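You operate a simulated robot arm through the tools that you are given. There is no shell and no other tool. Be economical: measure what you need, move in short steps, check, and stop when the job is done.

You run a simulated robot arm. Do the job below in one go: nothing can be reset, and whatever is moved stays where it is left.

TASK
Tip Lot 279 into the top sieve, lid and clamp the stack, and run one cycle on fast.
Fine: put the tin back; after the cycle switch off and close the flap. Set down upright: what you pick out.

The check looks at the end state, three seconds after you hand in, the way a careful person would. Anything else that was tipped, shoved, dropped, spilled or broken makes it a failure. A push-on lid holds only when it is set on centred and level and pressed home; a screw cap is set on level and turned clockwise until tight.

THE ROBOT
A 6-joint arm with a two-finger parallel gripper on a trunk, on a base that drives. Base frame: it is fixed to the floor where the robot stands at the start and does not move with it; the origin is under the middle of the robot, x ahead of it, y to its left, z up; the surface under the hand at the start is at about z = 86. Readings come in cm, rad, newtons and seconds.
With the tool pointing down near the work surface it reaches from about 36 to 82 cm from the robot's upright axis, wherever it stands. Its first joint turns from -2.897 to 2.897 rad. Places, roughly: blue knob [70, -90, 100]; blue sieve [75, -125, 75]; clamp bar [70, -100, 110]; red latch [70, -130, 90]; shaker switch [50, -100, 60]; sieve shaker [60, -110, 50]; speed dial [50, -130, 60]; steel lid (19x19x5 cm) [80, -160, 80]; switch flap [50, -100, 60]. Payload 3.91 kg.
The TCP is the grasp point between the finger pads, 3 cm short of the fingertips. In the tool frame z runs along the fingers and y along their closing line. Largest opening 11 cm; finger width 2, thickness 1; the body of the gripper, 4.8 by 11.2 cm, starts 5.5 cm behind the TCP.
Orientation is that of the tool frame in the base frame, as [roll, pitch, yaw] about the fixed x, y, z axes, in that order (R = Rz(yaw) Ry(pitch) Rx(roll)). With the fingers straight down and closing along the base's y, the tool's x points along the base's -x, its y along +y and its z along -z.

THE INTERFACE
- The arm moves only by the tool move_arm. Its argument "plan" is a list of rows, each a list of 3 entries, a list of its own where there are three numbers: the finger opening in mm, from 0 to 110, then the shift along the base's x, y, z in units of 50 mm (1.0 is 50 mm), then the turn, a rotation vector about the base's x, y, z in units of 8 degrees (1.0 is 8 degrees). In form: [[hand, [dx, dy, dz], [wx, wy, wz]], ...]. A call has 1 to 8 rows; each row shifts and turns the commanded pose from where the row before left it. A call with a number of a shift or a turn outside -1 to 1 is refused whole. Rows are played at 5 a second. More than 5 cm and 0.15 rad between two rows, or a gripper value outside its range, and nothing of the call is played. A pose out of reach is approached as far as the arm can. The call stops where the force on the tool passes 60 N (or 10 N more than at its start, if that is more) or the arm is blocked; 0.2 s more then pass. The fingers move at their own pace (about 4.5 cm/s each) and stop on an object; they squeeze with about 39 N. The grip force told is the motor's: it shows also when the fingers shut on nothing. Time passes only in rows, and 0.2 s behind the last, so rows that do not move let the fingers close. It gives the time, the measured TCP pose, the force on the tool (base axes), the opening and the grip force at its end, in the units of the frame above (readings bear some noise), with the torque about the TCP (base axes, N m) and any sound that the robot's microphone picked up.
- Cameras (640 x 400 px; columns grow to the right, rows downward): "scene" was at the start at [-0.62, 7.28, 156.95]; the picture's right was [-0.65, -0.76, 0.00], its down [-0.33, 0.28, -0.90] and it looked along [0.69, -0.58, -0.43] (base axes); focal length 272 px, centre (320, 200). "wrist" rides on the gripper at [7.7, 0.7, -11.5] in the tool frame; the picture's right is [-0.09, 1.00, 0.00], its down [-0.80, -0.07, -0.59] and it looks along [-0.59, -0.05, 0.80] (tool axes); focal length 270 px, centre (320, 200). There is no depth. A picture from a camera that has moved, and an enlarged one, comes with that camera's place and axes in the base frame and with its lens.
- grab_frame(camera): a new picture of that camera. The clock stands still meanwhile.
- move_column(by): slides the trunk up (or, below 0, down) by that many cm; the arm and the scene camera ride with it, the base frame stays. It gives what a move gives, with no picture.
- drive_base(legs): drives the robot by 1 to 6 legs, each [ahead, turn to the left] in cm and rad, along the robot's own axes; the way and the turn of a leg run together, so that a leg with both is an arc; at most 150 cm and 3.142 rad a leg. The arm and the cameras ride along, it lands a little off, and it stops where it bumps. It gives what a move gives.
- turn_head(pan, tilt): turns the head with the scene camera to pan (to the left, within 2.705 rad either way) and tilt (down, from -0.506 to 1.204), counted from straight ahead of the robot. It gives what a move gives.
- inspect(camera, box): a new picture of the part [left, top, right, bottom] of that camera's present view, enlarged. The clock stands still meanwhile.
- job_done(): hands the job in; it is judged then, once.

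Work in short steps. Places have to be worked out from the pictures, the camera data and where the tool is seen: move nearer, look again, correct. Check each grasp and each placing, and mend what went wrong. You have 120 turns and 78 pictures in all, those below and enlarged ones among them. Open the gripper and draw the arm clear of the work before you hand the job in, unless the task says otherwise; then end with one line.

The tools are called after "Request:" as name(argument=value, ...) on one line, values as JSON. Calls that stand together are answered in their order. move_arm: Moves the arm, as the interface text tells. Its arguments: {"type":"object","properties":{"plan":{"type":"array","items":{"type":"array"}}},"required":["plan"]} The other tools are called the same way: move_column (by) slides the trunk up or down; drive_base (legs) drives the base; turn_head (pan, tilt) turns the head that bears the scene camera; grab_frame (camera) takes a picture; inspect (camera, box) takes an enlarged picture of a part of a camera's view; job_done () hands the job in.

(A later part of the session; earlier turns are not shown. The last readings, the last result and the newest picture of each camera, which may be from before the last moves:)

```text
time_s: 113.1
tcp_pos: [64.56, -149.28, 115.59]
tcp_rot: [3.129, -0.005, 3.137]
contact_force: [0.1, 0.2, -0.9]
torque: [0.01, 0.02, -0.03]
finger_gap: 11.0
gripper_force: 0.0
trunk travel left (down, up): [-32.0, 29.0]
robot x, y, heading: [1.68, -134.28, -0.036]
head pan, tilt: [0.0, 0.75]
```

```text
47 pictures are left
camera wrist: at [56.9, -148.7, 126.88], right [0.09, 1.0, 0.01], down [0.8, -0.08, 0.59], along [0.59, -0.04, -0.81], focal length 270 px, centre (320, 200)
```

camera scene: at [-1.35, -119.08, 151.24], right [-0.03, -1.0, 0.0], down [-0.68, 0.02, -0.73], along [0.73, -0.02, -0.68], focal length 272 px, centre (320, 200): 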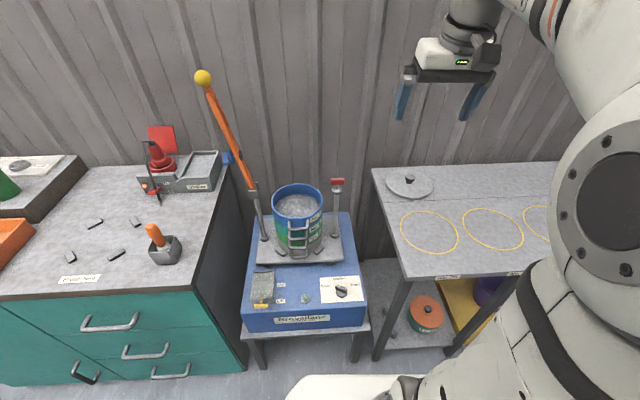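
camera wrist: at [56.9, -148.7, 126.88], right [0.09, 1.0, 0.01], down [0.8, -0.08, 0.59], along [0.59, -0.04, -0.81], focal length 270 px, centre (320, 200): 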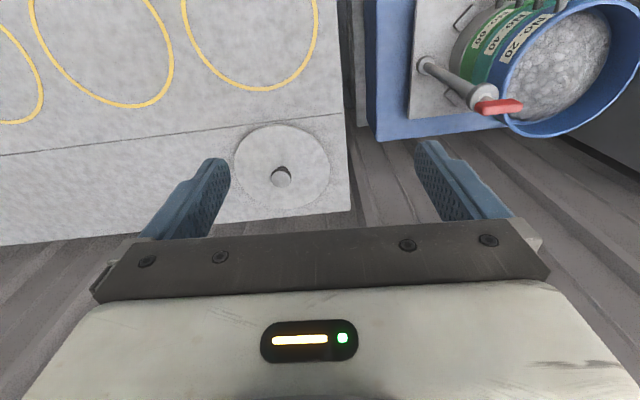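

Knob lies near (80, -156), almost out of reach from here. I shift the base about 13 cm toward -y by backing off at an angle.

Request:
drive_base(legs=[[-10, 0], [0, 0.735], [-20, 0], [0, -0.7], [25.5, 0]])

Request:
grab_frame(camera="wrist")

```text
time_s: 120.7
tcp_pos: [64.73, -160.23, 115.43]
tcp_rot: [3.129, -0.003, -3.123]
contact_force: [0.6, 0.2, -0.7]
torque: [0.0, 0.01, -0.01]
finger_gap: 11.0
gripper_force: 0.0
trunk travel left (down, up): [-32.0, 29.0]
robot x, y, heading: [1.85, -146.72, -0.018]
head pan, tilt: [0.0, 0.75]
```

```text
46 pictures are left
camera wrist: at [57.1, -159.83, 126.88], right [0.07, 1.0, 0.01], down [0.8, -0.06, 0.59], along [0.59, -0.03, -0.81], focal length 270 px, centre (320, 200)
```

wrist: 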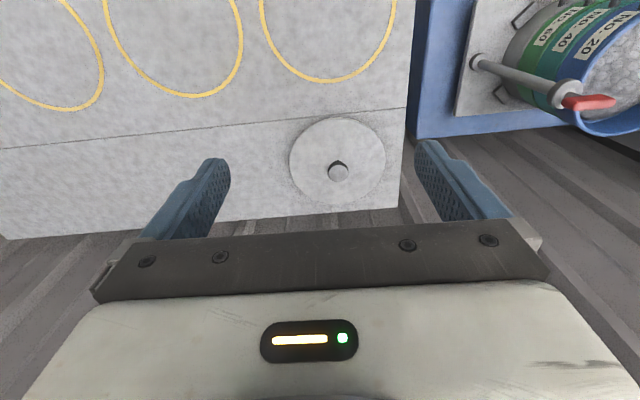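

I move above the knob estimate (81, -157.6) and look again from closer.

Request:
move_arm(plan=[[110, [0.6, 0.1, -0.4], [0, 0, 0]], [110, [0.6, 0.1, -0.4], [0, 0, 0]], [110, [0.6, 0.1, -0.5], [0, 0, 0]], [110, [0.6, 0.1, -0.5], [0, 0, 0]], [110, [0.6, 0.1, -0.5], [0, 0, 0]], [110, [0, 0, 0], [0, 0, 0]]])

Request:
grab_frame(camera="wrist")

Request:
grab_frame(camera="scene")

```text
time_s: 122.0
tcp_pos: [75.8, -157.2, 102.8]
tcp_rot: [3.128, -0.004, -3.123]
contact_force: [0.4, 1.0, 0.5]
torque: [0.01, -0.02, 0.01]
finger_gap: 11.02
gripper_force: 0.1
out of reach, approached as far as the arm can: row 3, 4, 5
trunk travel left (down, up): [-32.0, 29.0]
robot x, y, heading: [1.16, -146.79, -0.022]
head pan, tilt: [0.0, 0.75]
```

```text
45 pictures are left
camera wrist: at [68.13, -156.92, 114.31], right [0.07, 1.0, 0.01], down [0.8, -0.06, 0.59], along [0.59, -0.03, -0.81], focal length 270 px, centre (320, 200)
```

wrist: 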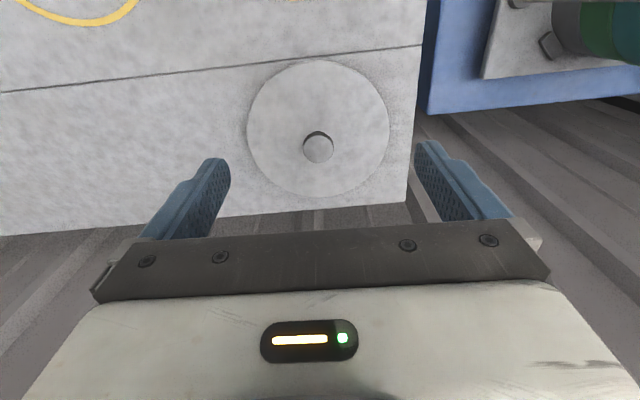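

```text
44 pictures are left
camera scene: at [2.41, -131.69, 136.23], right [-0.02, -1.0, 0.0], down [-0.68, 0.01, -0.73], along [0.73, -0.01, -0.68], focal length 272 px, centre (320, 200)
```

scene: 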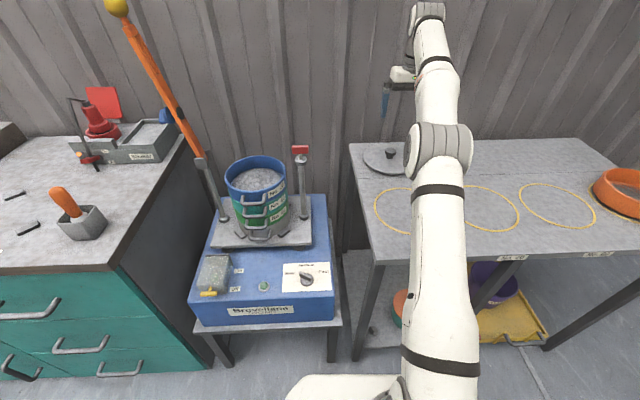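

The knob works out at about (82, -157.7, 84), the limit of reach. The base front still has ≥5 cm of free floor, so I go forward 3 cm and lower the hand first.

Request:
drive_base(legs=[[3, 0]])

Request:
move_arm(plan=[[60, [0, 0, -0.5], [0, 0, 0]], [60, [0, 0, -0.5], [0, 0, 0]], [60, [0, 0, -0.4], [0, 0, 0]], [60, [0, 0, 0], [0, 0, 0]]])

Request:
grab_frame(camera="wrist")

```text
time_s: 122.9
tcp_pos: [78.75, -157.39, 102.93]
tcp_rot: [3.13, -0.003, -3.121]
contact_force: [0.3, 0.1, -1.0]
torque: [0.0, 0.0, -0.02]
finger_gap: 11.0
gripper_force: 0.0
trunk travel left (down, up): [-32.0, 29.0]
robot x, y, heading: [4.57, -147.41, -0.02]
head pan, tilt: [0.0, 0.75]
```

```text
time_s: 123.9
tcp_pos: [78.83, -157.35, 95.82]
tcp_rot: [3.129, -0.003, -3.123]
contact_force: [-0.3, 0.2, 0.0]
torque: [0.01, -0.02, 0.01]
finger_gap: 6.02
gripper_force: 0.1
trunk travel left (down, up): [-32.0, 29.0]
robot x, y, heading: [4.61, -146.93, -0.023]
head pan, tilt: [0.0, 0.75]
```

```text
43 pictures are left
camera wrist: at [71.11, -156.99, 107.28], right [0.07, 1.0, 0.01], down [0.8, -0.06, 0.59], along [0.59, -0.03, -0.81], focal length 270 px, centre (320, 200)
```

wrist: 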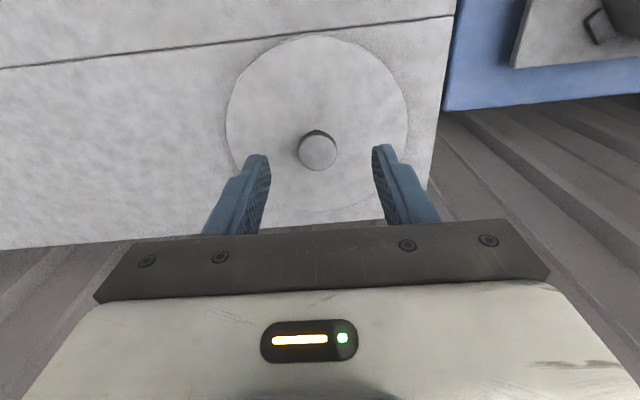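

Knob: about (82, -157.7), top ≈84.8; disc surface ≈79.6. I align above it and descend with the fingers at 60 mm.

Request:
move_arm(plan=[[60, [0.32, -0.05, -0.4], [0, 0, 0]], [60, [0.32, 0, -0.6], [0, 0, 0]], [60, [0, 0, 0], [0, 0, 0]]])

Request:
grab_frame(camera="wrist")

```text
time_s: 124.7
tcp_pos: [82.0, -157.43, 90.93]
tcp_rot: [3.129, -0.004, -3.123]
contact_force: [-0.1, -0.6, -0.4]
torque: [0.0, 0.0, -0.01]
finger_gap: 6.02
gripper_force: 0.0
trunk travel left (down, up): [-32.0, 29.0]
robot x, y, heading: [4.71, -146.87, -0.021]
head pan, tilt: [0.0, 0.75]
```

```text
42 pictures are left
camera wrist: at [74.3, -157.26, 102.26], right [0.07, 1.0, 0.01], down [0.8, -0.06, 0.59], along [0.59, -0.03, -0.81], focal length 270 px, centre (320, 200)
```

wrist: 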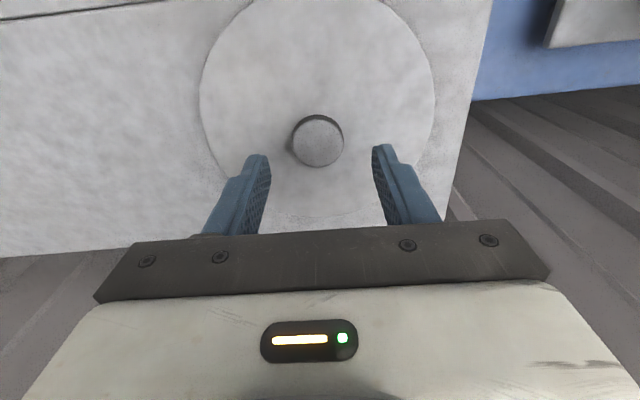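

Aligned. Descend to z≈83.9 and close.

Request:
move_arm(plan=[[60, [-0.03, -0.03, -0.5], [0, 0, 0]], [60, [0, 0, -0.5], [0, 0, 0]], [60, [0, 0, -0.35], [0, 0, 0]], [60, [0, 0, 0], [0, 0, 0]], [15, [0, 0, 0], [0, 0, 0]], [15, [0, 0, 0], [0, 0, 0]], [15, [0, 0, 0], [0, 0, 0]]])

Request:
grab_frame(camera="wrist")

```text
time_s: 126.3
tcp_pos: [81.84, -157.49, 84.54]
tcp_rot: [3.131, 0.002, -3.122]
contact_force: [3.3, 9.9, 27.4]
torque: [-0.54, -0.02, 0.09]
finger_gap: 3.8
gripper_force: 26.6
trunk travel left (down, up): [-32.0, 29.0]
robot x, y, heading: [4.55, -146.85, -0.018]
head pan, tilt: [0.0, 0.75]
```

```text
41 pictures are left
camera wrist: at [74.0, -157.19, 95.98], right [0.07, 1.0, 0.01], down [0.8, -0.06, 0.59], along [0.59, -0.03, -0.8], focal length 270 px, centre (320, 200)
```

wrist: 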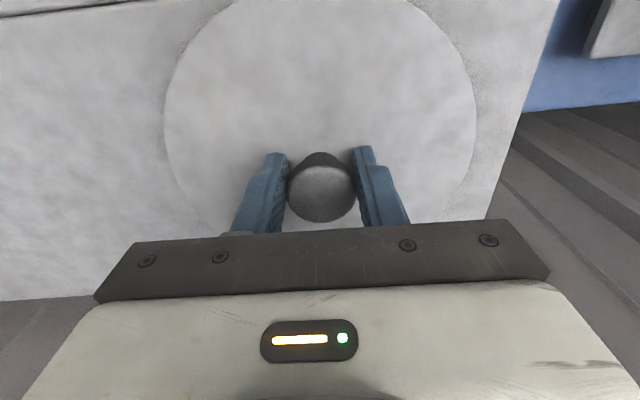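

Fingertips touch the disc and the knob is in the pads. I relieve the push, finish closing, then lift a little.

Request:
move_arm(plan=[[60, [0, 0, 0.08], [0, 0, 0]], [60, [0, 0, 0], [0, 0, 0]], [15, [0, 0, 0], [0, 0, 0]], [15, [0, 0, 0], [0, 0, 0]], [15, [0, 0, 0], [0, 0, 0]], [15, [0, 0, 0.4], [0, 0, 0]], [15, [0, 0, 0.4], [0, 0, 0]], [15, [0, 0, 0], [0, 0, 0]]])

Request:
grab_frame(camera="wrist")

```text
time_s: 128.1
tcp_pos: [81.87, -157.71, 88.53]
tcp_rot: [3.129, -0.006, -3.122]
contact_force: [1.1, -0.1, -2.1]
torque: [-0.01, 0.0, 0.03]
finger_gap: 3.73
gripper_force: 38.8
trunk travel left (down, up): [-32.0, 29.0]
robot x, y, heading: [4.63, -146.83, -0.017]
head pan, tilt: [0.0, 0.75]
```

```text
40 pictures are left
camera wrist: at [74.21, -157.42, 100.01], right [0.07, 1.0, 0.01], down [0.81, -0.06, 0.59], along [0.59, -0.03, -0.81], focal length 270 px, centre (320, 200)
```

wrist: 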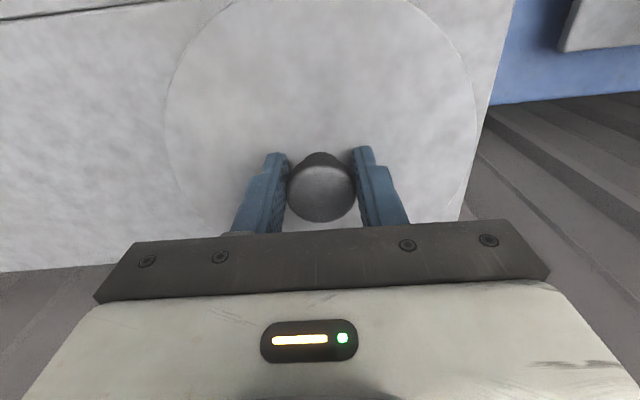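

The lid is held by its knob. I raise the trunk to clear the latch post and carry it toward the sieve, stopping a bit short to look.

Request:
move_column(by=14)

Request:
move_arm(plan=[[15, [-0.25, 0.6, 0], [0, 0, 0]], [15, [-0.25, 0.8, 0], [0, 0, 0]], [15, [-0.25, 0.8, 0], [0, 0, 0]], [15, [-0.25, 0.8, 0], [0, 0, 0]], [15, [-0.25, 0.8, 0], [0, 0, 0]], [15, [-0.25, 0.8, 0], [0, 0, 0]], [15, [-0.25, 0.8, 0], [0, 0, 0]], [15, [-0.25, 0.8, 0], [0, 0, 0]]])

Request:
move_arm(plan=[[15, [-0.2, 0.8, 0], [0, 0, 0]], [15, [-0.2, 0.8, 0], [0, 0, 0]], [15, [0, 0.8, 0], [0, 0, 0]], [15, [0, 0.35, 0], [0, 0, 0]], [15, [0, 0, 0], [0, 0, 0]]])

Request:
grab_frame(camera="scene")

Request:
grab_frame(camera="wrist")

```text
time_s: 129.8
tcp_pos: [81.94, -157.8, 102.53]
tcp_rot: [3.128, -0.004, -3.124]
contact_force: [0.7, -0.5, -2.1]
torque: [0.0, 0.03, -0.02]
finger_gap: 3.72
gripper_force: 39.3
trunk travel left (down, up): [-46.0, 15.0]
robot x, y, heading: [4.44, -147.11, -0.015]
head pan, tilt: [0.0, 0.75]
```

```text
time_s: 131.6
tcp_pos: [71.91, -126.56, 102.6]
tcp_rot: [3.132, -0.004, -3.123]
contact_force: [0.3, 0.1, -1.7]
torque: [-0.02, 0.04, 0.0]
finger_gap: 3.75
gripper_force: 38.8
trunk travel left (down, up): [-46.0, 15.0]
robot x, y, heading: [4.92, -146.92, -0.017]
head pan, tilt: [0.0, 0.75]
```

```text
time_s: 132.8
tcp_pos: [69.94, -112.85, 102.81]
tcp_rot: [3.131, -0.002, -3.121]
contact_force: [-0.5, -0.3, -1.6]
torque: [0.02, 0.01, 0.01]
finger_gap: 3.72
gripper_force: 39.3
trunk travel left (down, up): [-46.0, 15.0]
robot x, y, heading: [4.64, -147.02, -0.019]
head pan, tilt: [0.0, 0.75]
```

```text
39 pictures are left
camera scene: at [5.38, -131.73, 150.23], right [-0.02, -1.0, 0.0], down [-0.68, 0.01, -0.73], along [0.73, -0.01, -0.68], focal length 272 px, centre (320, 200)
```

scene: 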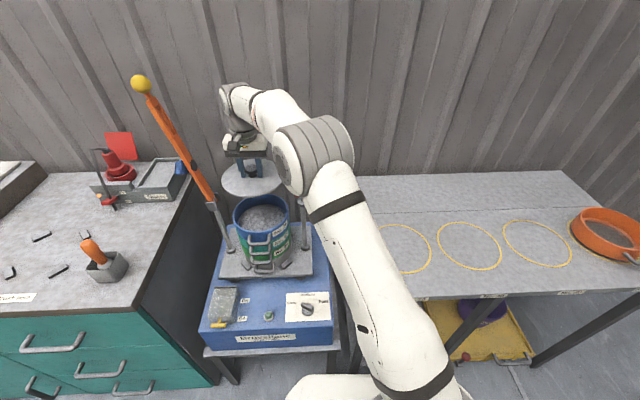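

```text
38 pictures are left
camera wrist: at [62.18, -112.58, 114.13], right [0.07, 1.0, 0.01], down [0.8, -0.06, 0.59], along [0.59, -0.03, -0.81], focal length 270 px, centre (320, 200)
```

wrist: 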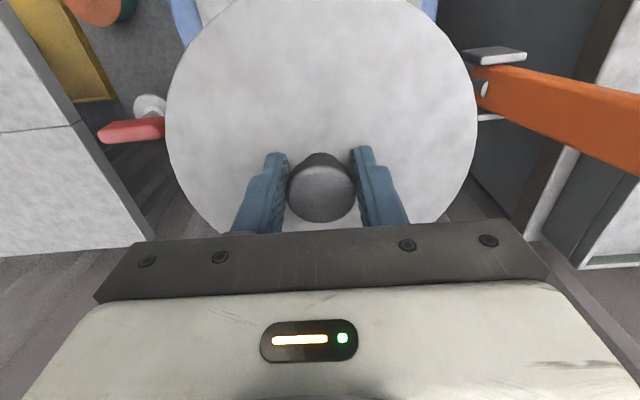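

Lid is over the stack with clearance to bar and latch. I lower the trunk to hover just above the rim and compare lid and sieve.

Request:
move_column(by=-10)

Request:
inspect(camera="scene", box=[180, 110, 340, 270])

```text
time_s: 134.1
tcp_pos: [69.89, -113.0, 92.77]
tcp_rot: [3.127, -0.005, -3.123]
contact_force: [-0.6, 0.1, -1.4]
torque: [0.01, -0.01, -0.02]
finger_gap: 3.72
gripper_force: 38.7
trunk travel left (down, up): [-36.0, 25.0]
robot x, y, heading: [4.46, -146.98, -0.017]
head pan, tilt: [0.0, 0.75]
```

```text
2.50 times, centred on (260, 190) of scene
camera zoom: at [5.37, -131.73, 140.24], right [-0.02, -1.0, 0.0], down [-0.68, 0.01, -0.73], along [0.73, -0.01, -0.68], focal length 681 px, centre (470, 225)
```

zoom: 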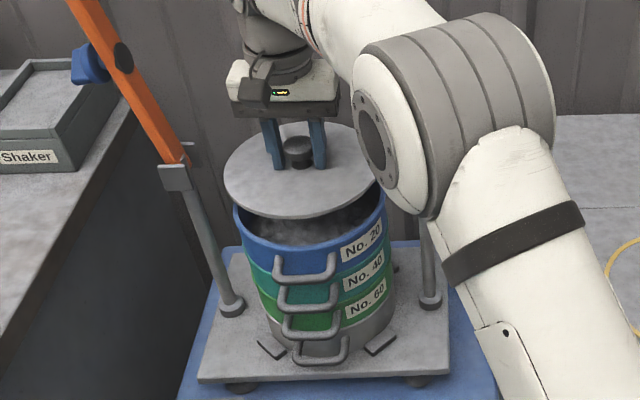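

Lid seems within half a centimetre of centre. I nudge it and lower to about 1 cm above the rim for a finer comparison.

Request:
move_arm(plan=[[15, [0.04, -0.06, -0.2], [0, 0, 0]], [15, [0, 0, -0.25], [0, 0, 0]], [15, [0, 0, 0], [0, 0, 0]]])

Request:
inspect(camera="scene", box=[220, 130, 300, 210])

Request:
grab_frame(camera="wrist")

```text
time_s: 134.9
tcp_pos: [70.12, -113.36, 90.41]
tcp_rot: [3.13, -0.002, -3.123]
contact_force: [0.8, 0.2, 1.4]
torque: [-0.24, -0.23, 0.06]
finger_gap: 3.73
gripper_force: 39.7
trunk travel left (down, up): [-36.0, 25.0]
robot x, y, heading: [4.47, -146.71, -0.017]
head pan, tilt: [0.0, 0.75]
```

```text
5.00 times, centred on (260, 170) of scene
camera zoom: at [5.34, -131.74, 140.24], right [-0.02, -1.0, 0.0], down [-0.68, 0.01, -0.73], along [0.73, -0.01, -0.68], focal length 1363 px, centre (620, 350)
```

zoom: 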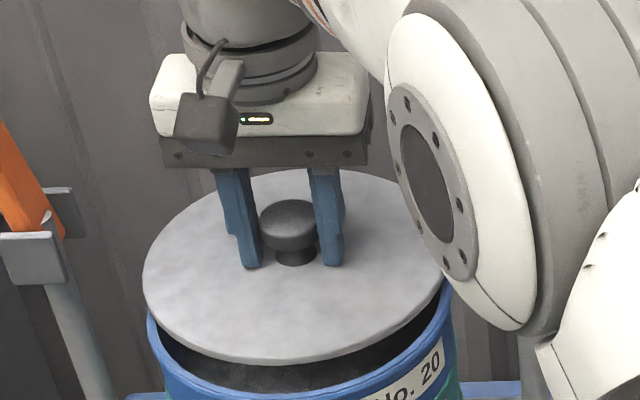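

```text
35 pictures are left
camera wrist: at [62.35, -112.94, 101.91], right [0.07, 1.0, 0.01], down [0.8, -0.06, 0.59], along [0.59, -0.03, -0.81], focal length 270 px, centre (320, 200)
```

wrist: 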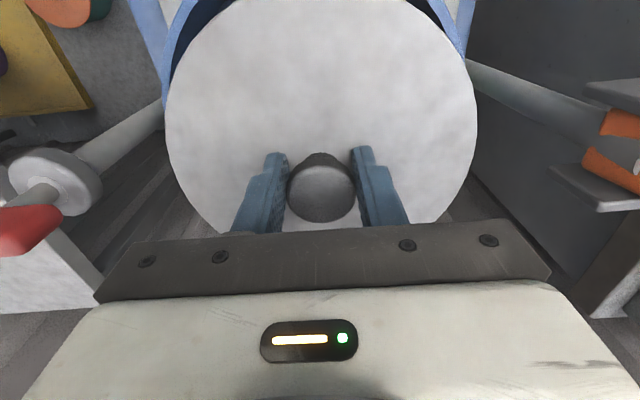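

There's light contact, and the wrist view shows the sieve rim more exposed on the near side: the lid is about 1.5 cm too far in x, y is good. I lift, shift -1.5 cm in x, and check again.

Request:
move_arm(plan=[[15, [0, 0, 0.2], [0, 0, 0]], [15, [-0.3, 0, 0], [0, 0, 0]], [15, [0, 0, 0], [0, 0, 0]]])

Request:
inspect(camera="scene", box=[220, 130, 320, 210])

Request:
grab_frame(camera="wrist")

```text
time_s: 135.7
tcp_pos: [68.69, -113.26, 91.43]
tcp_rot: [3.132, -0.004, -3.122]
contact_force: [-0.1, -0.2, -1.2]
torque: [-0.01, 0.03, 0.01]
finger_gap: 3.74
gripper_force: 39.2
trunk travel left (down, up): [-36.0, 25.0]
robot x, y, heading: [4.55, -146.86, -0.019]
head pan, tilt: [0.0, 0.75]
```

```text
5.00 times, centred on (270, 170) of scene
camera zoom: at [5.36, -131.73, 140.23], right [-0.02, -1.0, 0.0], down [-0.68, 0.01, -0.73], along [0.73, -0.01, -0.68], focal length 1363 px, centre (570, 350)
```

zoom: 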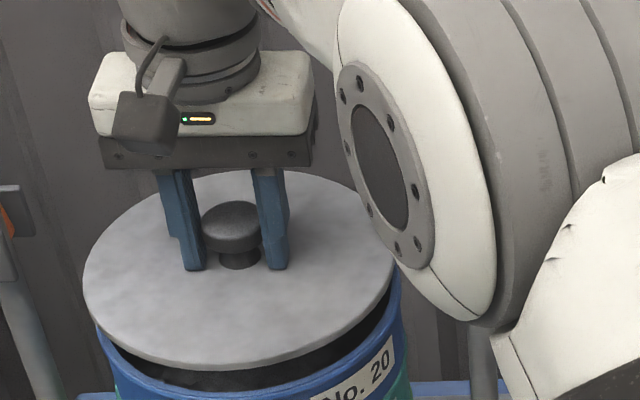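

```text
33 pictures are left
camera wrist: at [60.94, -112.93, 102.86], right [0.07, 1.0, 0.01], down [0.8, -0.06, 0.59], along [0.59, -0.03, -0.81], focal length 270 px, centre (320, 200)
```

wrist: 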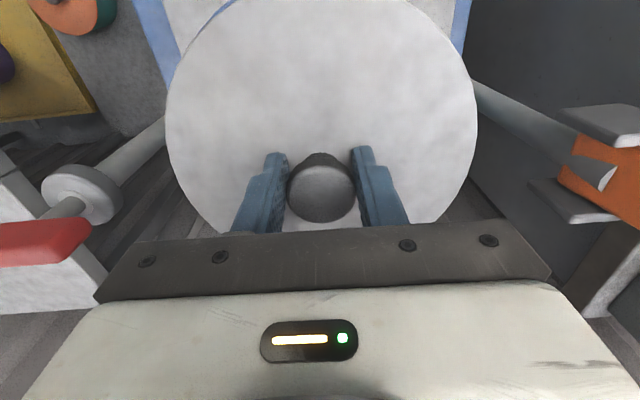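

Lid and sieve now agree within about 3 mm in both views. I lower slowly, watching the force.

Request:
move_arm(plan=[[15, [0, -0.02, -0.1], [0, 0, 0]], [15, [0, 0, -0.1], [0, 0, 0]], [15, [0, 0, 0], [0, 0, 0]]])

Request:
move_arm(plan=[[15, [0, 0, -0.06], [0, 0, 0]], [15, [0, 0, 0], [0, 0, 0]]])

Request:
inspect(camera="scene", box=[220, 130, 320, 210])

```text
time_s: 136.5
tcp_pos: [68.62, -113.35, 90.41]
tcp_rot: [3.132, -0.004, -3.122]
contact_force: [0.0, 0.3, -1.9]
torque: [0.02, -0.01, 0.03]
finger_gap: 3.71
gripper_force: 39.0
trunk travel left (down, up): [-36.0, 25.0]
robot x, y, heading: [4.91, -146.95, -0.018]
head pan, tilt: [0.0, 0.75]
```

```text
time_s: 137.1
tcp_pos: [68.54, -113.43, 90.2]
tcp_rot: [3.131, -0.004, -3.12]
contact_force: [0.3, -0.6, -1.8]
torque: [-0.01, 0.05, -0.02]
finger_gap: 3.71
gripper_force: 38.8
trunk travel left (down, up): [-36.0, 25.0]
robot x, y, heading: [4.6, -146.78, -0.019]
head pan, tilt: [0.0, 0.75]
```

```text
5.00 times, centred on (270, 170) of scene
camera zoom: at [5.38, -131.72, 140.23], right [-0.02, -1.0, 0.0], down [-0.68, 0.01, -0.73], along [0.73, -0.01, -0.68], focal length 1363 px, centre (570, 350)
```

zoom: 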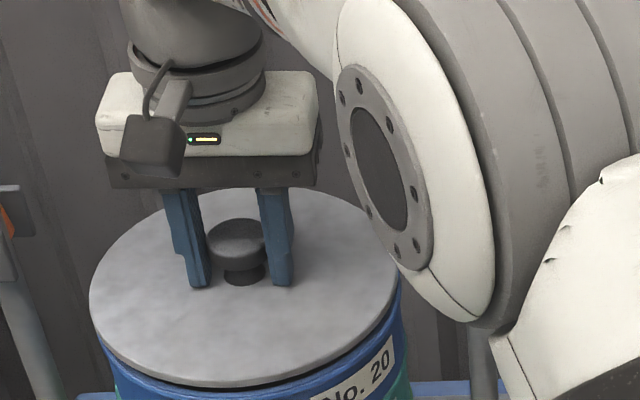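

Nearly centred; a 1–2 mm nudge toward -y and continue down gently.

Request:
move_arm(plan=[[15, [0, -0.03, -0.08], [0, 0, 0]], [15, [0, 0, 0], [0, 0, 0]]])

Request:
move_arm(plan=[[15, [0, 0, -0.08], [0, 0, 0]], [15, [0, 0, 0], [0, 0, 0]]])

Request:
move_arm(plan=[[15, [0, 0, -0.08], [0, 0, 0]], [15, [0, 0, 0], [0, 0, 0]]])

```text
time_s: 137.7
tcp_pos: [68.58, -113.39, 89.94]
tcp_rot: [3.128, -0.004, -3.122]
contact_force: [-0.8, 0.8, -1.6]
torque: [-0.02, -0.02, 0.0]
finger_gap: 3.72
gripper_force: 39.5
trunk travel left (down, up): [-36.0, 25.0]
robot x, y, heading: [4.33, -147.0, -0.018]
head pan, tilt: [0.0, 0.75]
```

```text
time_s: 138.3
tcp_pos: [68.52, -113.64, 89.53]
tcp_rot: [3.129, -0.002, -3.121]
contact_force: [-5.2, -0.2, 3.9]
torque: [0.04, -0.32, 0.05]
finger_gap: 3.74
gripper_force: 38.8
trunk travel left (down, up): [-36.0, 25.0]
robot x, y, heading: [4.14, -146.79, -0.02]
head pan, tilt: [0.0, 0.75]
```

```text
time_s: 138.9
tcp_pos: [68.58, -113.53, 89.27]
tcp_rot: [3.131, -0.002, -3.123]
contact_force: [-2.1, 1.3, 12.2]
torque: [-0.47, -0.11, 0.04]
finger_gap: 3.75
gripper_force: 39.4
trunk travel left (down, up): [-36.0, 25.0]
robot x, y, heading: [4.76, -147.14, -0.016]
head pan, tilt: [0.0, 0.75]
```

Contact at z≈89.5. I look at the seating.

Request:
inspect(camera="scene", box=[220, 140, 300, 220])

Request:
grab_frame(camera="wrist")

```text
5.00 times, centred on (260, 180) of scene
camera zoom: at [5.2, -131.78, 140.25], right [-0.02, -1.0, 0.0], down [-0.68, 0.01, -0.73], along [0.73, -0.01, -0.68], focal length 1363 px, centre (620, 300)
```

zoom: 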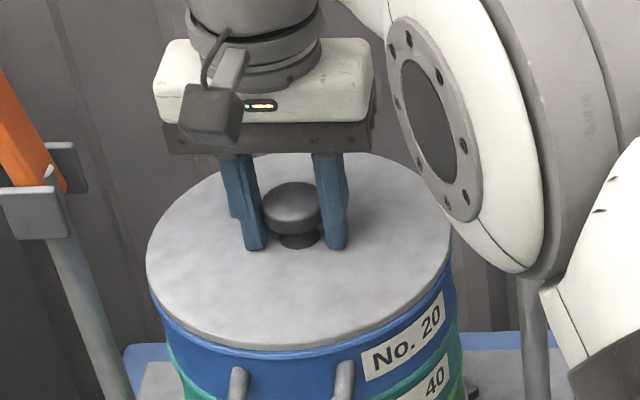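

```text
30 pictures are left
camera wrist: at [60.79, -113.19, 100.62], right [0.07, 1.0, 0.01], down [0.8, -0.06, 0.59], along [0.59, -0.03, -0.81], focal length 270 px, centre (320, 200)
```

wrist: 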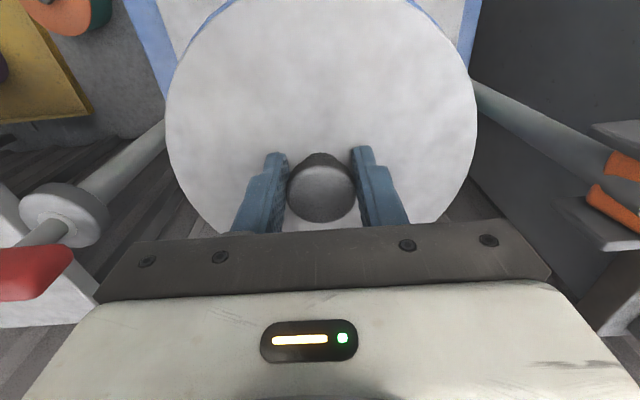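

The lid sits evenly on the rim. I press it home in small steps.

Request:
move_arm(plan=[[15, [0, 0, -0.08], [0, 0, 0]], [15, [0, 0, -0.08], [0, 0, 0]], [15, [0, 0, -0.08], [0, 0, 0]], [15, [0, 0, 0], [0, 0, 0]]])

```text
time_s: 139.9
tcp_pos: [68.41, -113.43, 88.41]
tcp_rot: [3.126, 0.006, -3.123]
contact_force: [3.6, 3.1, 48.1]
torque: [-1.8, 1.02, 0.21]
finger_gap: 3.73
gripper_force: 38.9
trunk travel left (down, up): [-36.0, 25.0]
robot x, y, heading: [4.55, -146.69, -0.02]
head pan, tilt: [0.0, 0.75]
```

Request:
inspect(camera="scene", box=[220, 140, 300, 220])

```text
5.00 times, centred on (260, 180) of scene
camera zoom: at [4.94, -131.91, 140.29], right [-0.02, -1.0, 0.0], down [-0.68, 0.01, -0.73], along [0.73, -0.01, -0.68], focal length 1363 px, centre (620, 300)
```

zoom: 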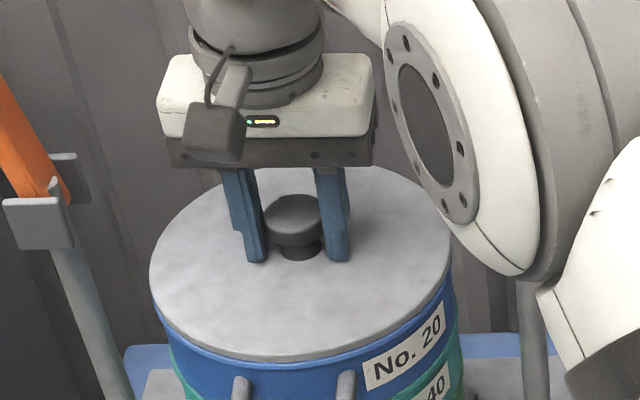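

It sank about 4 mm relative to the sieve. One more press.

Request:
move_arm(plan=[[15, [0, 0, -0.06], [0, 0, 0]], [15, [0, 0, -0.04], [0, 0, 0]], [15, [0, 0, 0], [0, 0, 0]]])

```text
time_s: 140.4
tcp_pos: [68.45, -113.58, 88.56]
tcp_rot: [3.121, 0.011, -3.122]
contact_force: [-13.0, -6.3, 30.8]
torque: [-1.87, 1.05, -0.25]
finger_gap: 3.7
gripper_force: 39.1
trunk travel left (down, up): [-36.0, 25.0]
robot x, y, heading: [4.49, -146.88, -0.019]
head pan, tilt: [0.0, 0.75]
stopped in row 2: the force on the tool passed its limit at 61 N (the readings are from after the stop); the commanded pose is now the measured one
```

Pressed to over 60 N with no further travel. Release, rise and check.

Request:
move_arm(plan=[[60, [0, 0, 0.03], [0, 0, 0]], [60, [0, 0, 0], [0, 0, 0]], [60, [0, 0, 0], [0, 0, 0]], [60, [0, 0, 0.5], [0, 0, 0]], [60, [0, 0, 0.8], [0, 0, 0]], [60, [0, 0, 0.8], [0, 0, 0]], [60, [-0.4, -0.4, 0.4], [0, 0, 0]], [60, [0, 0, 0], [0, 0, 0]]])

Request:
grab_frame(camera="scene")

Request:
grab_frame(camera="wrist")

```text
time_s: 142.2
tcp_pos: [66.81, -115.49, 100.64]
tcp_rot: [3.124, 0.006, -3.122]
contact_force: [-0.9, -0.1, 0.4]
torque: [0.04, 0.01, -0.02]
finger_gap: 5.97
gripper_force: 0.1
trunk travel left (down, up): [-36.0, 25.0]
robot x, y, heading: [4.29, -147.0, -0.017]
head pan, tilt: [0.0, 0.75]
```

```text
28 pictures are left
camera scene: at [5.33, -131.77, 140.23], right [-0.02, -1.0, 0.0], down [-0.68, 0.01, -0.73], along [0.73, -0.01, -0.68], focal length 272 px, centre (320, 200)
```

scene: 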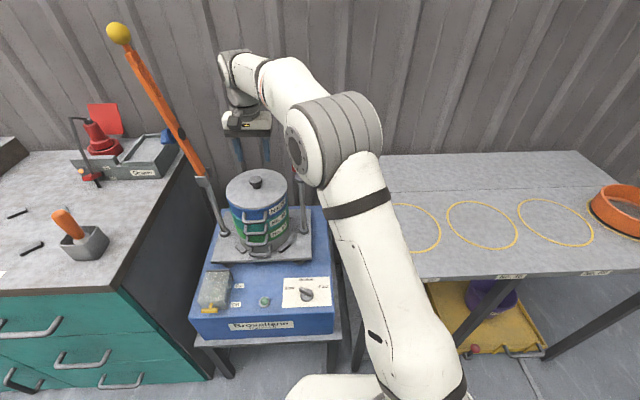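

```text
27 pictures are left
camera wrist: at [58.94, -115.12, 111.96], right [0.07, 1.0, 0.02], down [0.8, -0.07, 0.6], along [0.6, -0.03, -0.8], focal length 270 px, centre (320, 200)
```

wrist: 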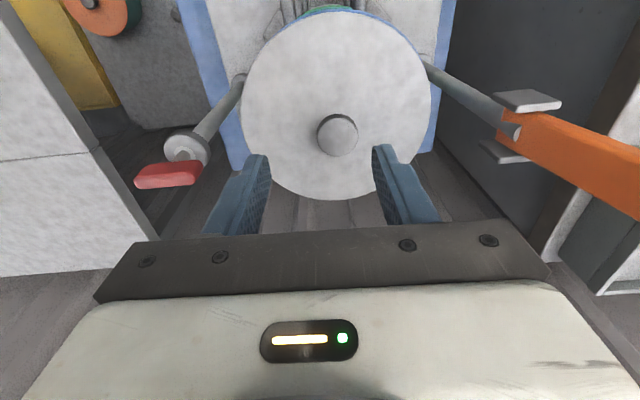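

Lid looks centred and level. Next is the clamp bar: I raise the trunk, draw the arm in, and shift the base to y≈-114 to reach both ends of the bar's swing.

Request:
move_column(by=24.5)

Request:
move_arm(plan=[[60, [-0.43, -0.78, 0], [0, 0, 0]], [60, [-0.43, -0.78, 0], [0, 0, 0]], [60, [-0.43, -0.78, 0], [0, 0, 0]], [60, [-0.43, -0.78, 0], [0, 0, 0]], [60, [-0.43, -0.78, 0], [0, 0, 0]], [60, [-0.43, -0.78, 0], [0, 0, 0]], [60, [-0.43, -0.78, 0], [0, 0, 0]], [60, [-0.43, -0.78, 0], [0, 0, 0]]])

Request:
drive_base(legs=[[-12, 0], [0, -0.9], [-42, 0], [0, 0.917], [36, 0]])

```text
time_s: 144.8
tcp_pos: [66.83, -115.45, 125.16]
tcp_rot: [3.126, 0.007, -3.122]
contact_force: [0.2, -0.7, 0.5]
torque: [0.03, 0.04, 0.0]
finger_gap: 6.01
gripper_force: 0.0
trunk travel left (down, up): [-60.5, 0.5]
robot x, y, heading: [4.82, -147.17, -0.019]
head pan, tilt: [0.0, 0.75]
```

```text
time_s: 146.6
tcp_pos: [49.39, -146.52, 125.49]
tcp_rot: [3.125, 0.007, -3.121]
contact_force: [-0.3, 1.0, 0.3]
torque: [0.03, -0.04, 0.01]
finger_gap: 6.0
gripper_force: 0.0
trunk travel left (down, up): [-60.5, 0.5]
robot x, y, heading: [4.48, -147.11, -0.018]
head pan, tilt: [0.0, 0.75]
```

```text
time_s: 156.6
tcp_pos: [48.2, -111.38, 125.35]
tcp_rot: [3.126, 0.005, -3.089]
contact_force: [-1.0, -0.1, -0.1]
torque: [0.01, 0.02, 0.02]
finger_gap: 6.0
gripper_force: 0.1
trunk travel left (down, up): [-60.5, 0.5]
robot x, y, heading: [3.07, -112.94, 0.022]
head pan, tilt: [0.0, 0.75]
```

Arrived at (3, -113). I turn the hand 90° so that the fingers close along x, for the ball of the bar.

Request:
move_arm(plan=[[80, [0.1, 0, 0], [0, 0, 1]], [80, [0.1, 0, 0], [0, 0, 1]], [80, [0.1, 0, 0], [0, 0, 1]], [80, [0.1, 0, 0.2], [0, 0, 1]], [80, [0.2, 0, 0.2], [0, 0, 1]], [80, [0.2, 0, 0.2], [0, 0, 1]], [80, [0.2, 0, 0.2], [0, 0, 1]], [80, [0.2, 0, 0.2], [0, 0, 1]]])

Request:
move_arm(plan=[[80, [0.3, 0, 0.2], [0, 0, 1]], [80, [0.3, 0, 0.2], [0, 0, 1]], [80, [0.3, 0, 0.2], [0, 0, 1]], [80, [0, 0, 0], [0, 0, 0]]])

Request:
turn_head(pan=0.0, tilt=0.65)

Request:
grab_frame(camera="wrist")

Request:
grab_frame(camera="scene")

```text
time_s: 158.4
tcp_pos: [54.06, -111.15, 130.47]
tcp_rot: [3.125, 0.008, -1.966]
contact_force: [-0.1, 0.0, 0.2]
torque: [-0.01, 0.0, 0.01]
finger_gap: 7.99
gripper_force: 0.0
trunk travel left (down, up): [-60.5, 0.5]
robot x, y, heading: [2.81, -113.11, 0.029]
head pan, tilt: [0.0, 0.75]
```

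```text
time_s: 159.4
tcp_pos: [58.49, -111.26, 133.4]
tcp_rot: [3.123, 0.008, -1.55]
contact_force: [1.1, 0.0, -0.4]
torque: [-0.02, -0.06, 0.01]
finger_gap: 8.0
gripper_force: 0.1
trunk travel left (down, up): [-60.5, 0.5]
robot x, y, heading: [3.41, -113.12, 0.023]
head pan, tilt: [0.0, 0.75]
```

```text
time_s: 160.0
tcp_pos: [58.46, -111.15, 133.38]
tcp_rot: [3.123, 0.007, -1.552]
contact_force: [0.2, 0.4, 0.3]
torque: [-0.02, 0.02, 0.01]
finger_gap: 8.02
gripper_force: 0.0
trunk travel left (down, up): [-60.5, 0.5]
robot x, y, heading: [3.33, -112.94, 0.028]
head pan, tilt: [0.0, 0.649]
```

```text
26 pictures are left
camera wrist: at [58.12, -119.04, 144.65], right [-1.0, 0.07, 0.02], down [0.07, 0.8, 0.6], along [0.03, 0.6, -0.8], focal length 270 px, centre (320, 200)
```

wrist: 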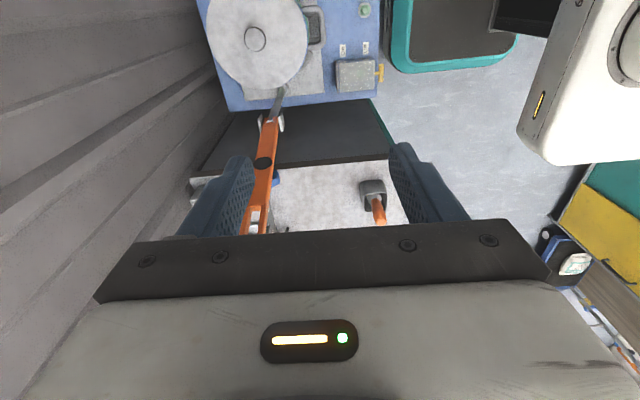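

```text
25 pictures are left
camera scene: at [3.79, -97.76, 165.59], right [0.02, -1.0, 0.0], down [-0.6, -0.01, -0.8], along [0.8, 0.02, -0.6], focal length 272 px, centre (320, 200)
```

scene: 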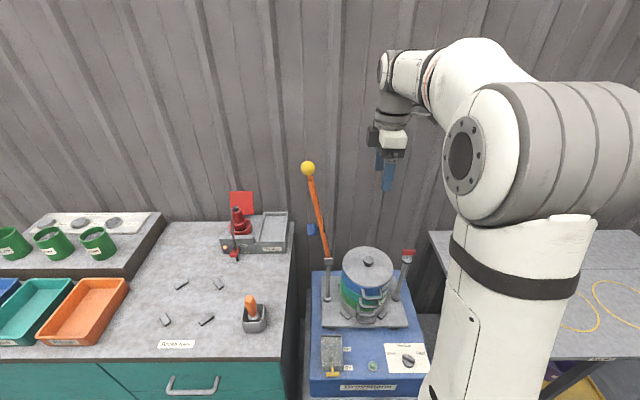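

Ball estimate: (69.5, -92.8, 127.2), ~4 cm wide. I go above it and take a wrist look.

Request:
move_arm(plan=[[80, [0, 0.6, 0.5], [0, 0, 0]], [80, [0.4, 0.8, 0.1], [0, 0, 0]], [80, [0.6, 0.8, 0], [0, 0, 0]], [80, [0.6, 0.8, 0], [0, 0, 0]], [80, [0.6, 0.67, 0], [0, 0, 0]], [80, [0, 0, 0], [0, 0, 0]]])

Request:
grab_frame(camera="wrist")

```text
time_s: 161.4
tcp_pos: [69.7, -92.76, 136.53]
tcp_rot: [3.126, 0.007, -1.553]
contact_force: [0.1, 0.8, 0.6]
torque: [-0.02, 0.01, -0.02]
finger_gap: 8.0
gripper_force: 0.1
trunk travel left (down, up): [-60.5, 0.5]
robot x, y, heading: [3.22, -113.09, 0.026]
head pan, tilt: [0.0, 0.649]
```

```text
24 pictures are left
camera wrist: at [69.28, -100.6, 147.82], right [-1.0, 0.07, 0.02], down [0.06, 0.8, 0.6], along [0.03, 0.6, -0.8], focal length 270 px, centre (320, 200)
```

wrist: 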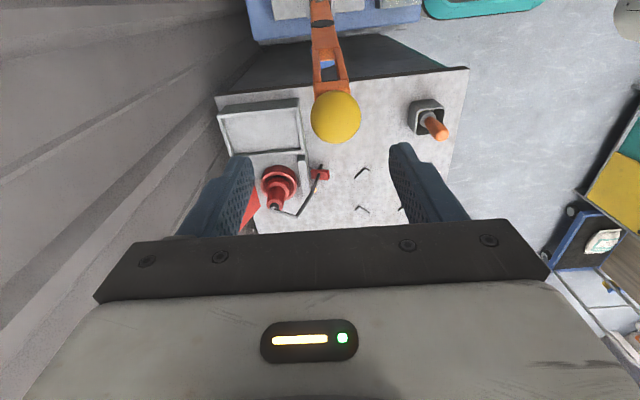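

Ball at about (68.4, -93, 127). I align, descend, and close on it.

Request:
move_arm(plan=[[80, [-0.26, -0.04, -0.3], [0, 0, 0]], [80, [0, 0, -0.5], [0, 0, 0]], [80, [0, 0, -0.5], [0, 0, 0]], [80, [0, 0, -0.56], [0, 0, 0]], [80, [0, 0, 0], [0, 0, 0]], [20, [0, 0, 0], [0, 0, 0]], [20, [0, 0, 0], [0, 0, 0]], [20, [0, 0, 0], [0, 0, 0]]])

Request:
grab_frame(camera="wrist")

```text
time_s: 163.2
tcp_pos: [68.21, -93.22, 127.14]
tcp_rot: [3.123, 0.007, -1.552]
contact_force: [-7.8, -1.2, -3.0]
torque: [-0.08, -0.04, 0.04]
finger_gap: 3.95
gripper_force: 31.7
trunk travel left (down, up): [-60.5, 0.5]
robot x, y, heading: [3.29, -112.72, 0.025]
head pan, tilt: [0.0, 0.649]
```

```text
23 pictures are left
camera wrist: at [67.93, -101.04, 138.43], right [-1.0, 0.07, 0.02], down [0.07, 0.8, 0.6], along [0.03, 0.6, -0.8], focal length 270 px, centre (320, 200)
```

wrist: 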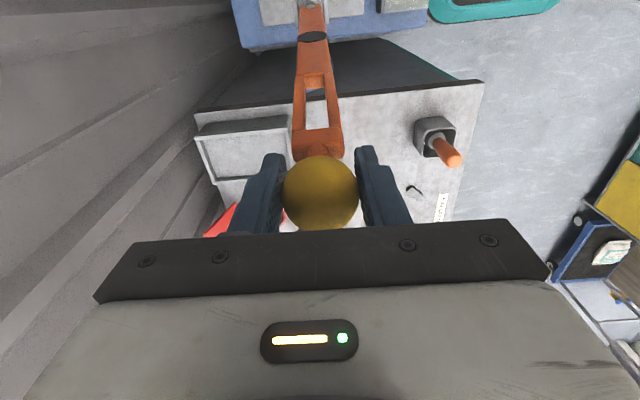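

Ball gripped. I swing the bar along its arc about the pivot at ≈(69, -98.9, 89.8), radius 37.7, in chunks.

Request:
move_arm(plan=[[20, [0, -0.89, 0.084], [0, 0, 0]], [20, [0, -0.92, -0.024], [0, 0, 0]], [20, [0, 0, 0], [0, 0, 0]]])

```text
time_s: 164.0
tcp_pos: [68.51, -102.29, 127.37]
tcp_rot: [3.127, 0.006, -1.552]
contact_force: [15.5, -2.0, 5.8]
torque: [-0.43, -0.68, -0.47]
finger_gap: 3.95
gripper_force: 45.0
trunk travel left (down, up): [-60.5, 0.5]
robot x, y, heading: [3.27, -113.01, 0.028]
head pan, tilt: [0.0, 0.649]
```

A small side force (+x) only. I ease 3 mm in x and continue the arc.

Request:
move_arm(plan=[[20, [0.05, -0.91, -0.138], [0, 0, 0]], [20, [0.05, -0.888, -0.244], [0, 0, 0]], [20, [0, -0.85, -0.354], [0, 0, 0]], [20, [0, 0, 0], [0, 0, 0]]])

```text
time_s: 165.0
tcp_pos: [68.92, -115.54, 123.53]
tcp_rot: [3.125, 0.004, -1.553]
contact_force: [16.7, -4.2, 6.2]
torque: [-0.16, 0.32, -0.29]
finger_gap: 3.95
gripper_force: 45.4
trunk travel left (down, up): [-60.5, 0.5]
robot x, y, heading: [2.83, -112.84, 0.021]
head pan, tilt: [0.0, 0.649]
```

Request:
move_arm(plan=[[20, [0.06, -0.8, -0.452], [0, 0, 0]], [20, [0.04, -0.74, -0.548], [0, 0, 0]], [20, [0.02, -0.668, -0.634], [0, 0, 0]], [20, [0, 0, 0], [0, 0, 0]]])

```text
time_s: 166.0
tcp_pos: [69.33, -126.55, 115.49]
tcp_rot: [3.124, 0.007, -1.552]
contact_force: [-2.8, -2.9, 0.1]
torque: [-0.13, 0.61, 0.0]
finger_gap: 3.97
gripper_force: 45.3
trunk travel left (down, up): [-60.5, 0.5]
robot x, y, heading: [3.39, -113.06, 0.023]
head pan, tilt: [0.0, 0.649]
```

Forces are low. I go on to about 22° above horizontal and then look at the latch.

Request:
move_arm(plan=[[20, [0, -0.586, -0.71], [0, 0, 0]], [20, [0, -0.494, -0.776], [0, 0, 0]], [20, [0, -0.398, -0.832], [0, 0, 0]], [20, [0, 0, 0], [0, 0, 0]]])

Request:
inspect(camera="scene", box=[310, 210, 450, 390])

```text
time_s: 167.0
tcp_pos: [69.52, -133.88, 103.69]
tcp_rot: [3.126, 0.007, -1.549]
contact_force: [4.3, -1.1, -1.9]
torque: [-0.08, -0.16, 0.06]
finger_gap: 3.96
gripper_force: 45.4
trunk travel left (down, up): [-60.5, 0.5]
robot x, y, heading: [3.14, -113.07, 0.024]
head pan, tilt: [0.0, 0.649]
```

```text
2.22 times, centred on (380, 300) of scene
camera zoom: at [3.92, -97.82, 165.59], right [0.02, -1.0, 0.0], down [-0.61, -0.01, -0.8], along [0.8, 0.02, -0.61], focal length 606 px, centre (187, -22)
```

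zoom: 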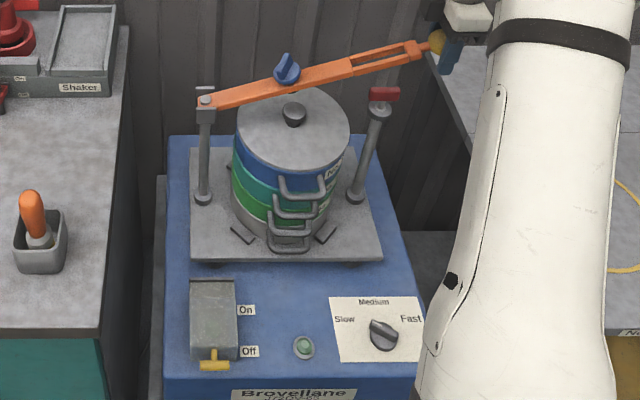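

The bar has a slot that goes over the red latch, which lies lengthwise with it. I lower further in careful steps.

Request:
move_arm(plan=[[20, [0, -0.29, -0.872], [0, 0, 0]], [20, [0, -0.184, -0.902], [0, 0, 0]], [20, [0, 0, 0], [0, 0, 0]]])

Request:
inspect(camera="scene", box=[310, 230, 450, 330])

```text
time_s: 167.8
tcp_pos: [69.6, -136.05, 95.02]
tcp_rot: [3.126, 0.005, -1.551]
contact_force: [14.5, 2.9, -1.2]
torque: [0.49, -0.25, 0.03]
finger_gap: 3.97
gripper_force: 45.1
trunk travel left (down, up): [-60.5, 0.5]
robot x, y, heading: [3.52, -113.1, 0.023]
head pan, tilt: [0.0, 0.649]
```

```text
4.00 times, centred on (380, 280) of scene
camera zoom: at [4.06, -97.75, 165.59], right [0.02, -1.0, 0.0], down [-0.61, -0.02, -0.8], along [0.8, 0.02, -0.61], focal length 1090 px, centre (80, -120)
```

zoom: 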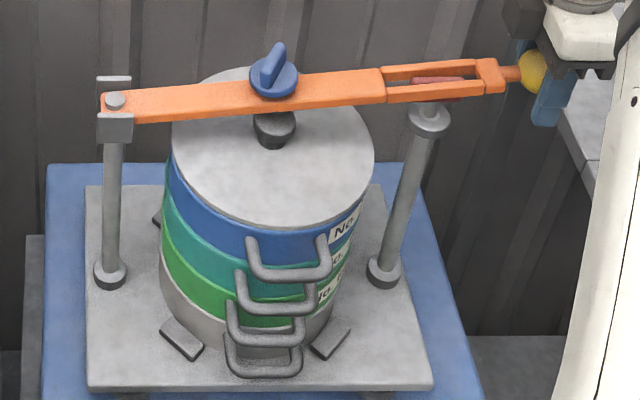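

The latch is entering the slot. Keep lowering in ~1.2 cm steps.

Request:
move_arm(plan=[[20, [0.04, -0.03, -0.25], [0, 0, 0]], [20, [0, -0.02, -0.25], [0, 0, 0]], [20, [0, 0, -0.2], [0, 0, 0]], [20, [0, 0, 0], [0, 0, 0]]])

```text
time_s: 168.8
tcp_pos: [69.67, -136.37, 91.42]
tcp_rot: [3.123, 0.008, -1.552]
contact_force: [4.3, 2.8, -0.7]
torque: [0.76, 0.11, -0.12]
finger_gap: 3.96
gripper_force: 45.4
trunk travel left (down, up): [-60.5, 0.5]
robot x, y, heading: [2.77, -112.81, 0.022]
head pan, tilt: [0.0, 0.649]
```

Request:
move_arm(plan=[[20, [0, 0, -0.15], [0, 0, 0]], [20, [0, 0, -0.15], [0, 0, 0]], [20, [0, 0, -0.15], [0, 0, 0]], [20, [0, 0, 0], [0, 0, 0]]])

Request:
inspect(camera="scene", box=[310, 230, 450, 330])

```text
time_s: 169.8
tcp_pos: [69.58, -136.47, 89.54]
tcp_rot: [3.129, 0.003, -1.549]
contact_force: [-2.4, 8.3, 22.1]
torque: [0.16, 0.33, 0.04]
finger_gap: 3.95
gripper_force: 45.4
trunk travel left (down, up): [-60.5, 0.5]
robot x, y, heading: [3.56, -113.11, 0.027]
head pan, tilt: [0.0, 0.649]
```

```text
4.00 times, centred on (380, 280) of scene
camera zoom: at [3.49, -97.56, 165.6], right [0.02, -1.0, 0.0], down [-0.6, -0.02, -0.8], along [0.8, 0.02, -0.6], focal length 1090 px, centre (80, -120)
```

zoom: 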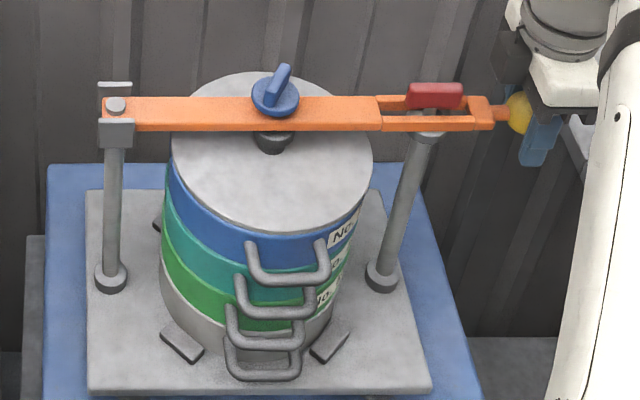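

The bar rests on the post with the latch standing through the slot. I release the ball, rise and move over the latch.

Request:
move_arm(plan=[[70, [0, 0, 0.04], [0, 0, 0]], [70, [0, 0, 0], [0, 0, 0]], [70, [0, 0, 0], [0, 0, 0]], [70, [0, 0, 0.7], [0, 0, 0]], [70, [0, 0, 0.9], [0, 0, 0]], [70, [0, 0.9, 0.7], [0, 0, 0]], [70, [0, 0.92, 0], [0, 0, 0]], [70, [0, 0, 0], [0, 0, 0]]])

Request:
grab_frame(camera="wrist")

```text
refused: row 6 steps farther than a row can; nothing moved
```

```text
19 pictures are left
camera wrist: at [69.17, -144.2, 100.88], right [-1.0, 0.07, 0.01], down [0.06, 0.8, 0.6], along [0.03, 0.6, -0.8], focal length 270 px, centre (320, 200)
```

wrist: 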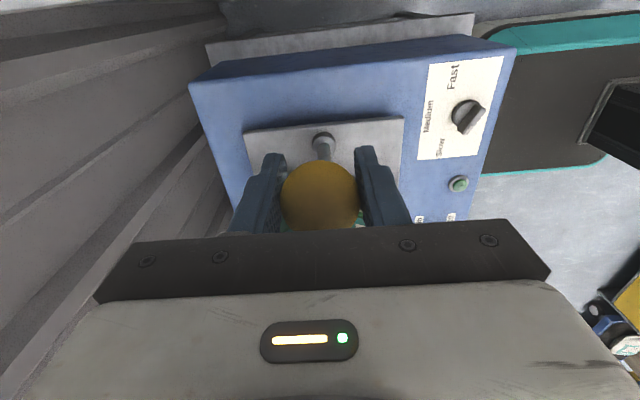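

One row was too long; I split it.

Request:
move_arm(plan=[[70, [0, 0, 0.04], [0, 0, 0]], [70, [0, 0, 0], [0, 0, 0]], [70, [0, 0, 0], [0, 0, 0]], [70, [0, 0, 0.8], [0, 0, 0]], [70, [0, 0, 0.9], [0, 0, 0]], [70, [0, 0.6, 0.6], [0, 0, 0]], [70, [0, 0.6, 0.2], [0, 0, 0]], [70, [0, 0.64, 0], [0, 0, 0]]])

Request:
grab_frame(camera="wrist")

```text
time_s: 171.6
tcp_pos: [69.65, -127.27, 102.15]
tcp_rot: [3.126, 0.004, -1.551]
contact_force: [-0.4, 0.4, 0.0]
torque: [-0.02, 0.01, 0.0]
finger_gap: 7.01
gripper_force: 0.1
trunk travel left (down, up): [-60.5, 0.5]
robot x, y, heading: [3.14, -113.31, 0.02]
head pan, tilt: [0.0, 0.649]
```

```text
18 pictures are left
camera wrist: at [69.3, -135.13, 113.56], right [-1.0, 0.07, 0.02], down [0.06, 0.8, 0.6], along [0.03, 0.6, -0.8], focal length 270 px, centre (320, 200)
```

wrist: 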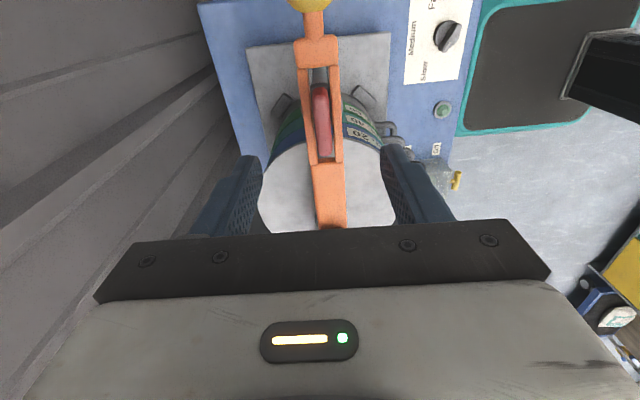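

Latch centre ≈ (69.5, -127.5, 93). I descend to z≈94.3 and close on it.

Request:
move_arm(plan=[[40, [-0.03, -0.04, -0.5], [0, 0, 0]], [40, [0, 0, -0.6], [0, 0, 0]], [40, [0, 0, -0.46], [0, 0, 0]], [40, [0, 0, 0], [0, 0, 0]], [5, [0, 0, 0], [0, 0, 0]], [5, [0, 0, 0], [0, 0, 0]], [5, [0, 0, 0], [0, 0, 0]]])

```text
time_s: 173.2
tcp_pos: [69.38, -127.58, 94.27]
tcp_rot: [3.123, 0.005, -1.551]
contact_force: [-16.4, 0.2, -0.7]
torque: [0.28, -0.75, 0.04]
finger_gap: 1.22
gripper_force: 41.9
trunk travel left (down, up): [-60.5, 0.5]
robot x, y, heading: [3.34, -112.8, 0.023]
head pan, tilt: [0.0, 0.649]
```

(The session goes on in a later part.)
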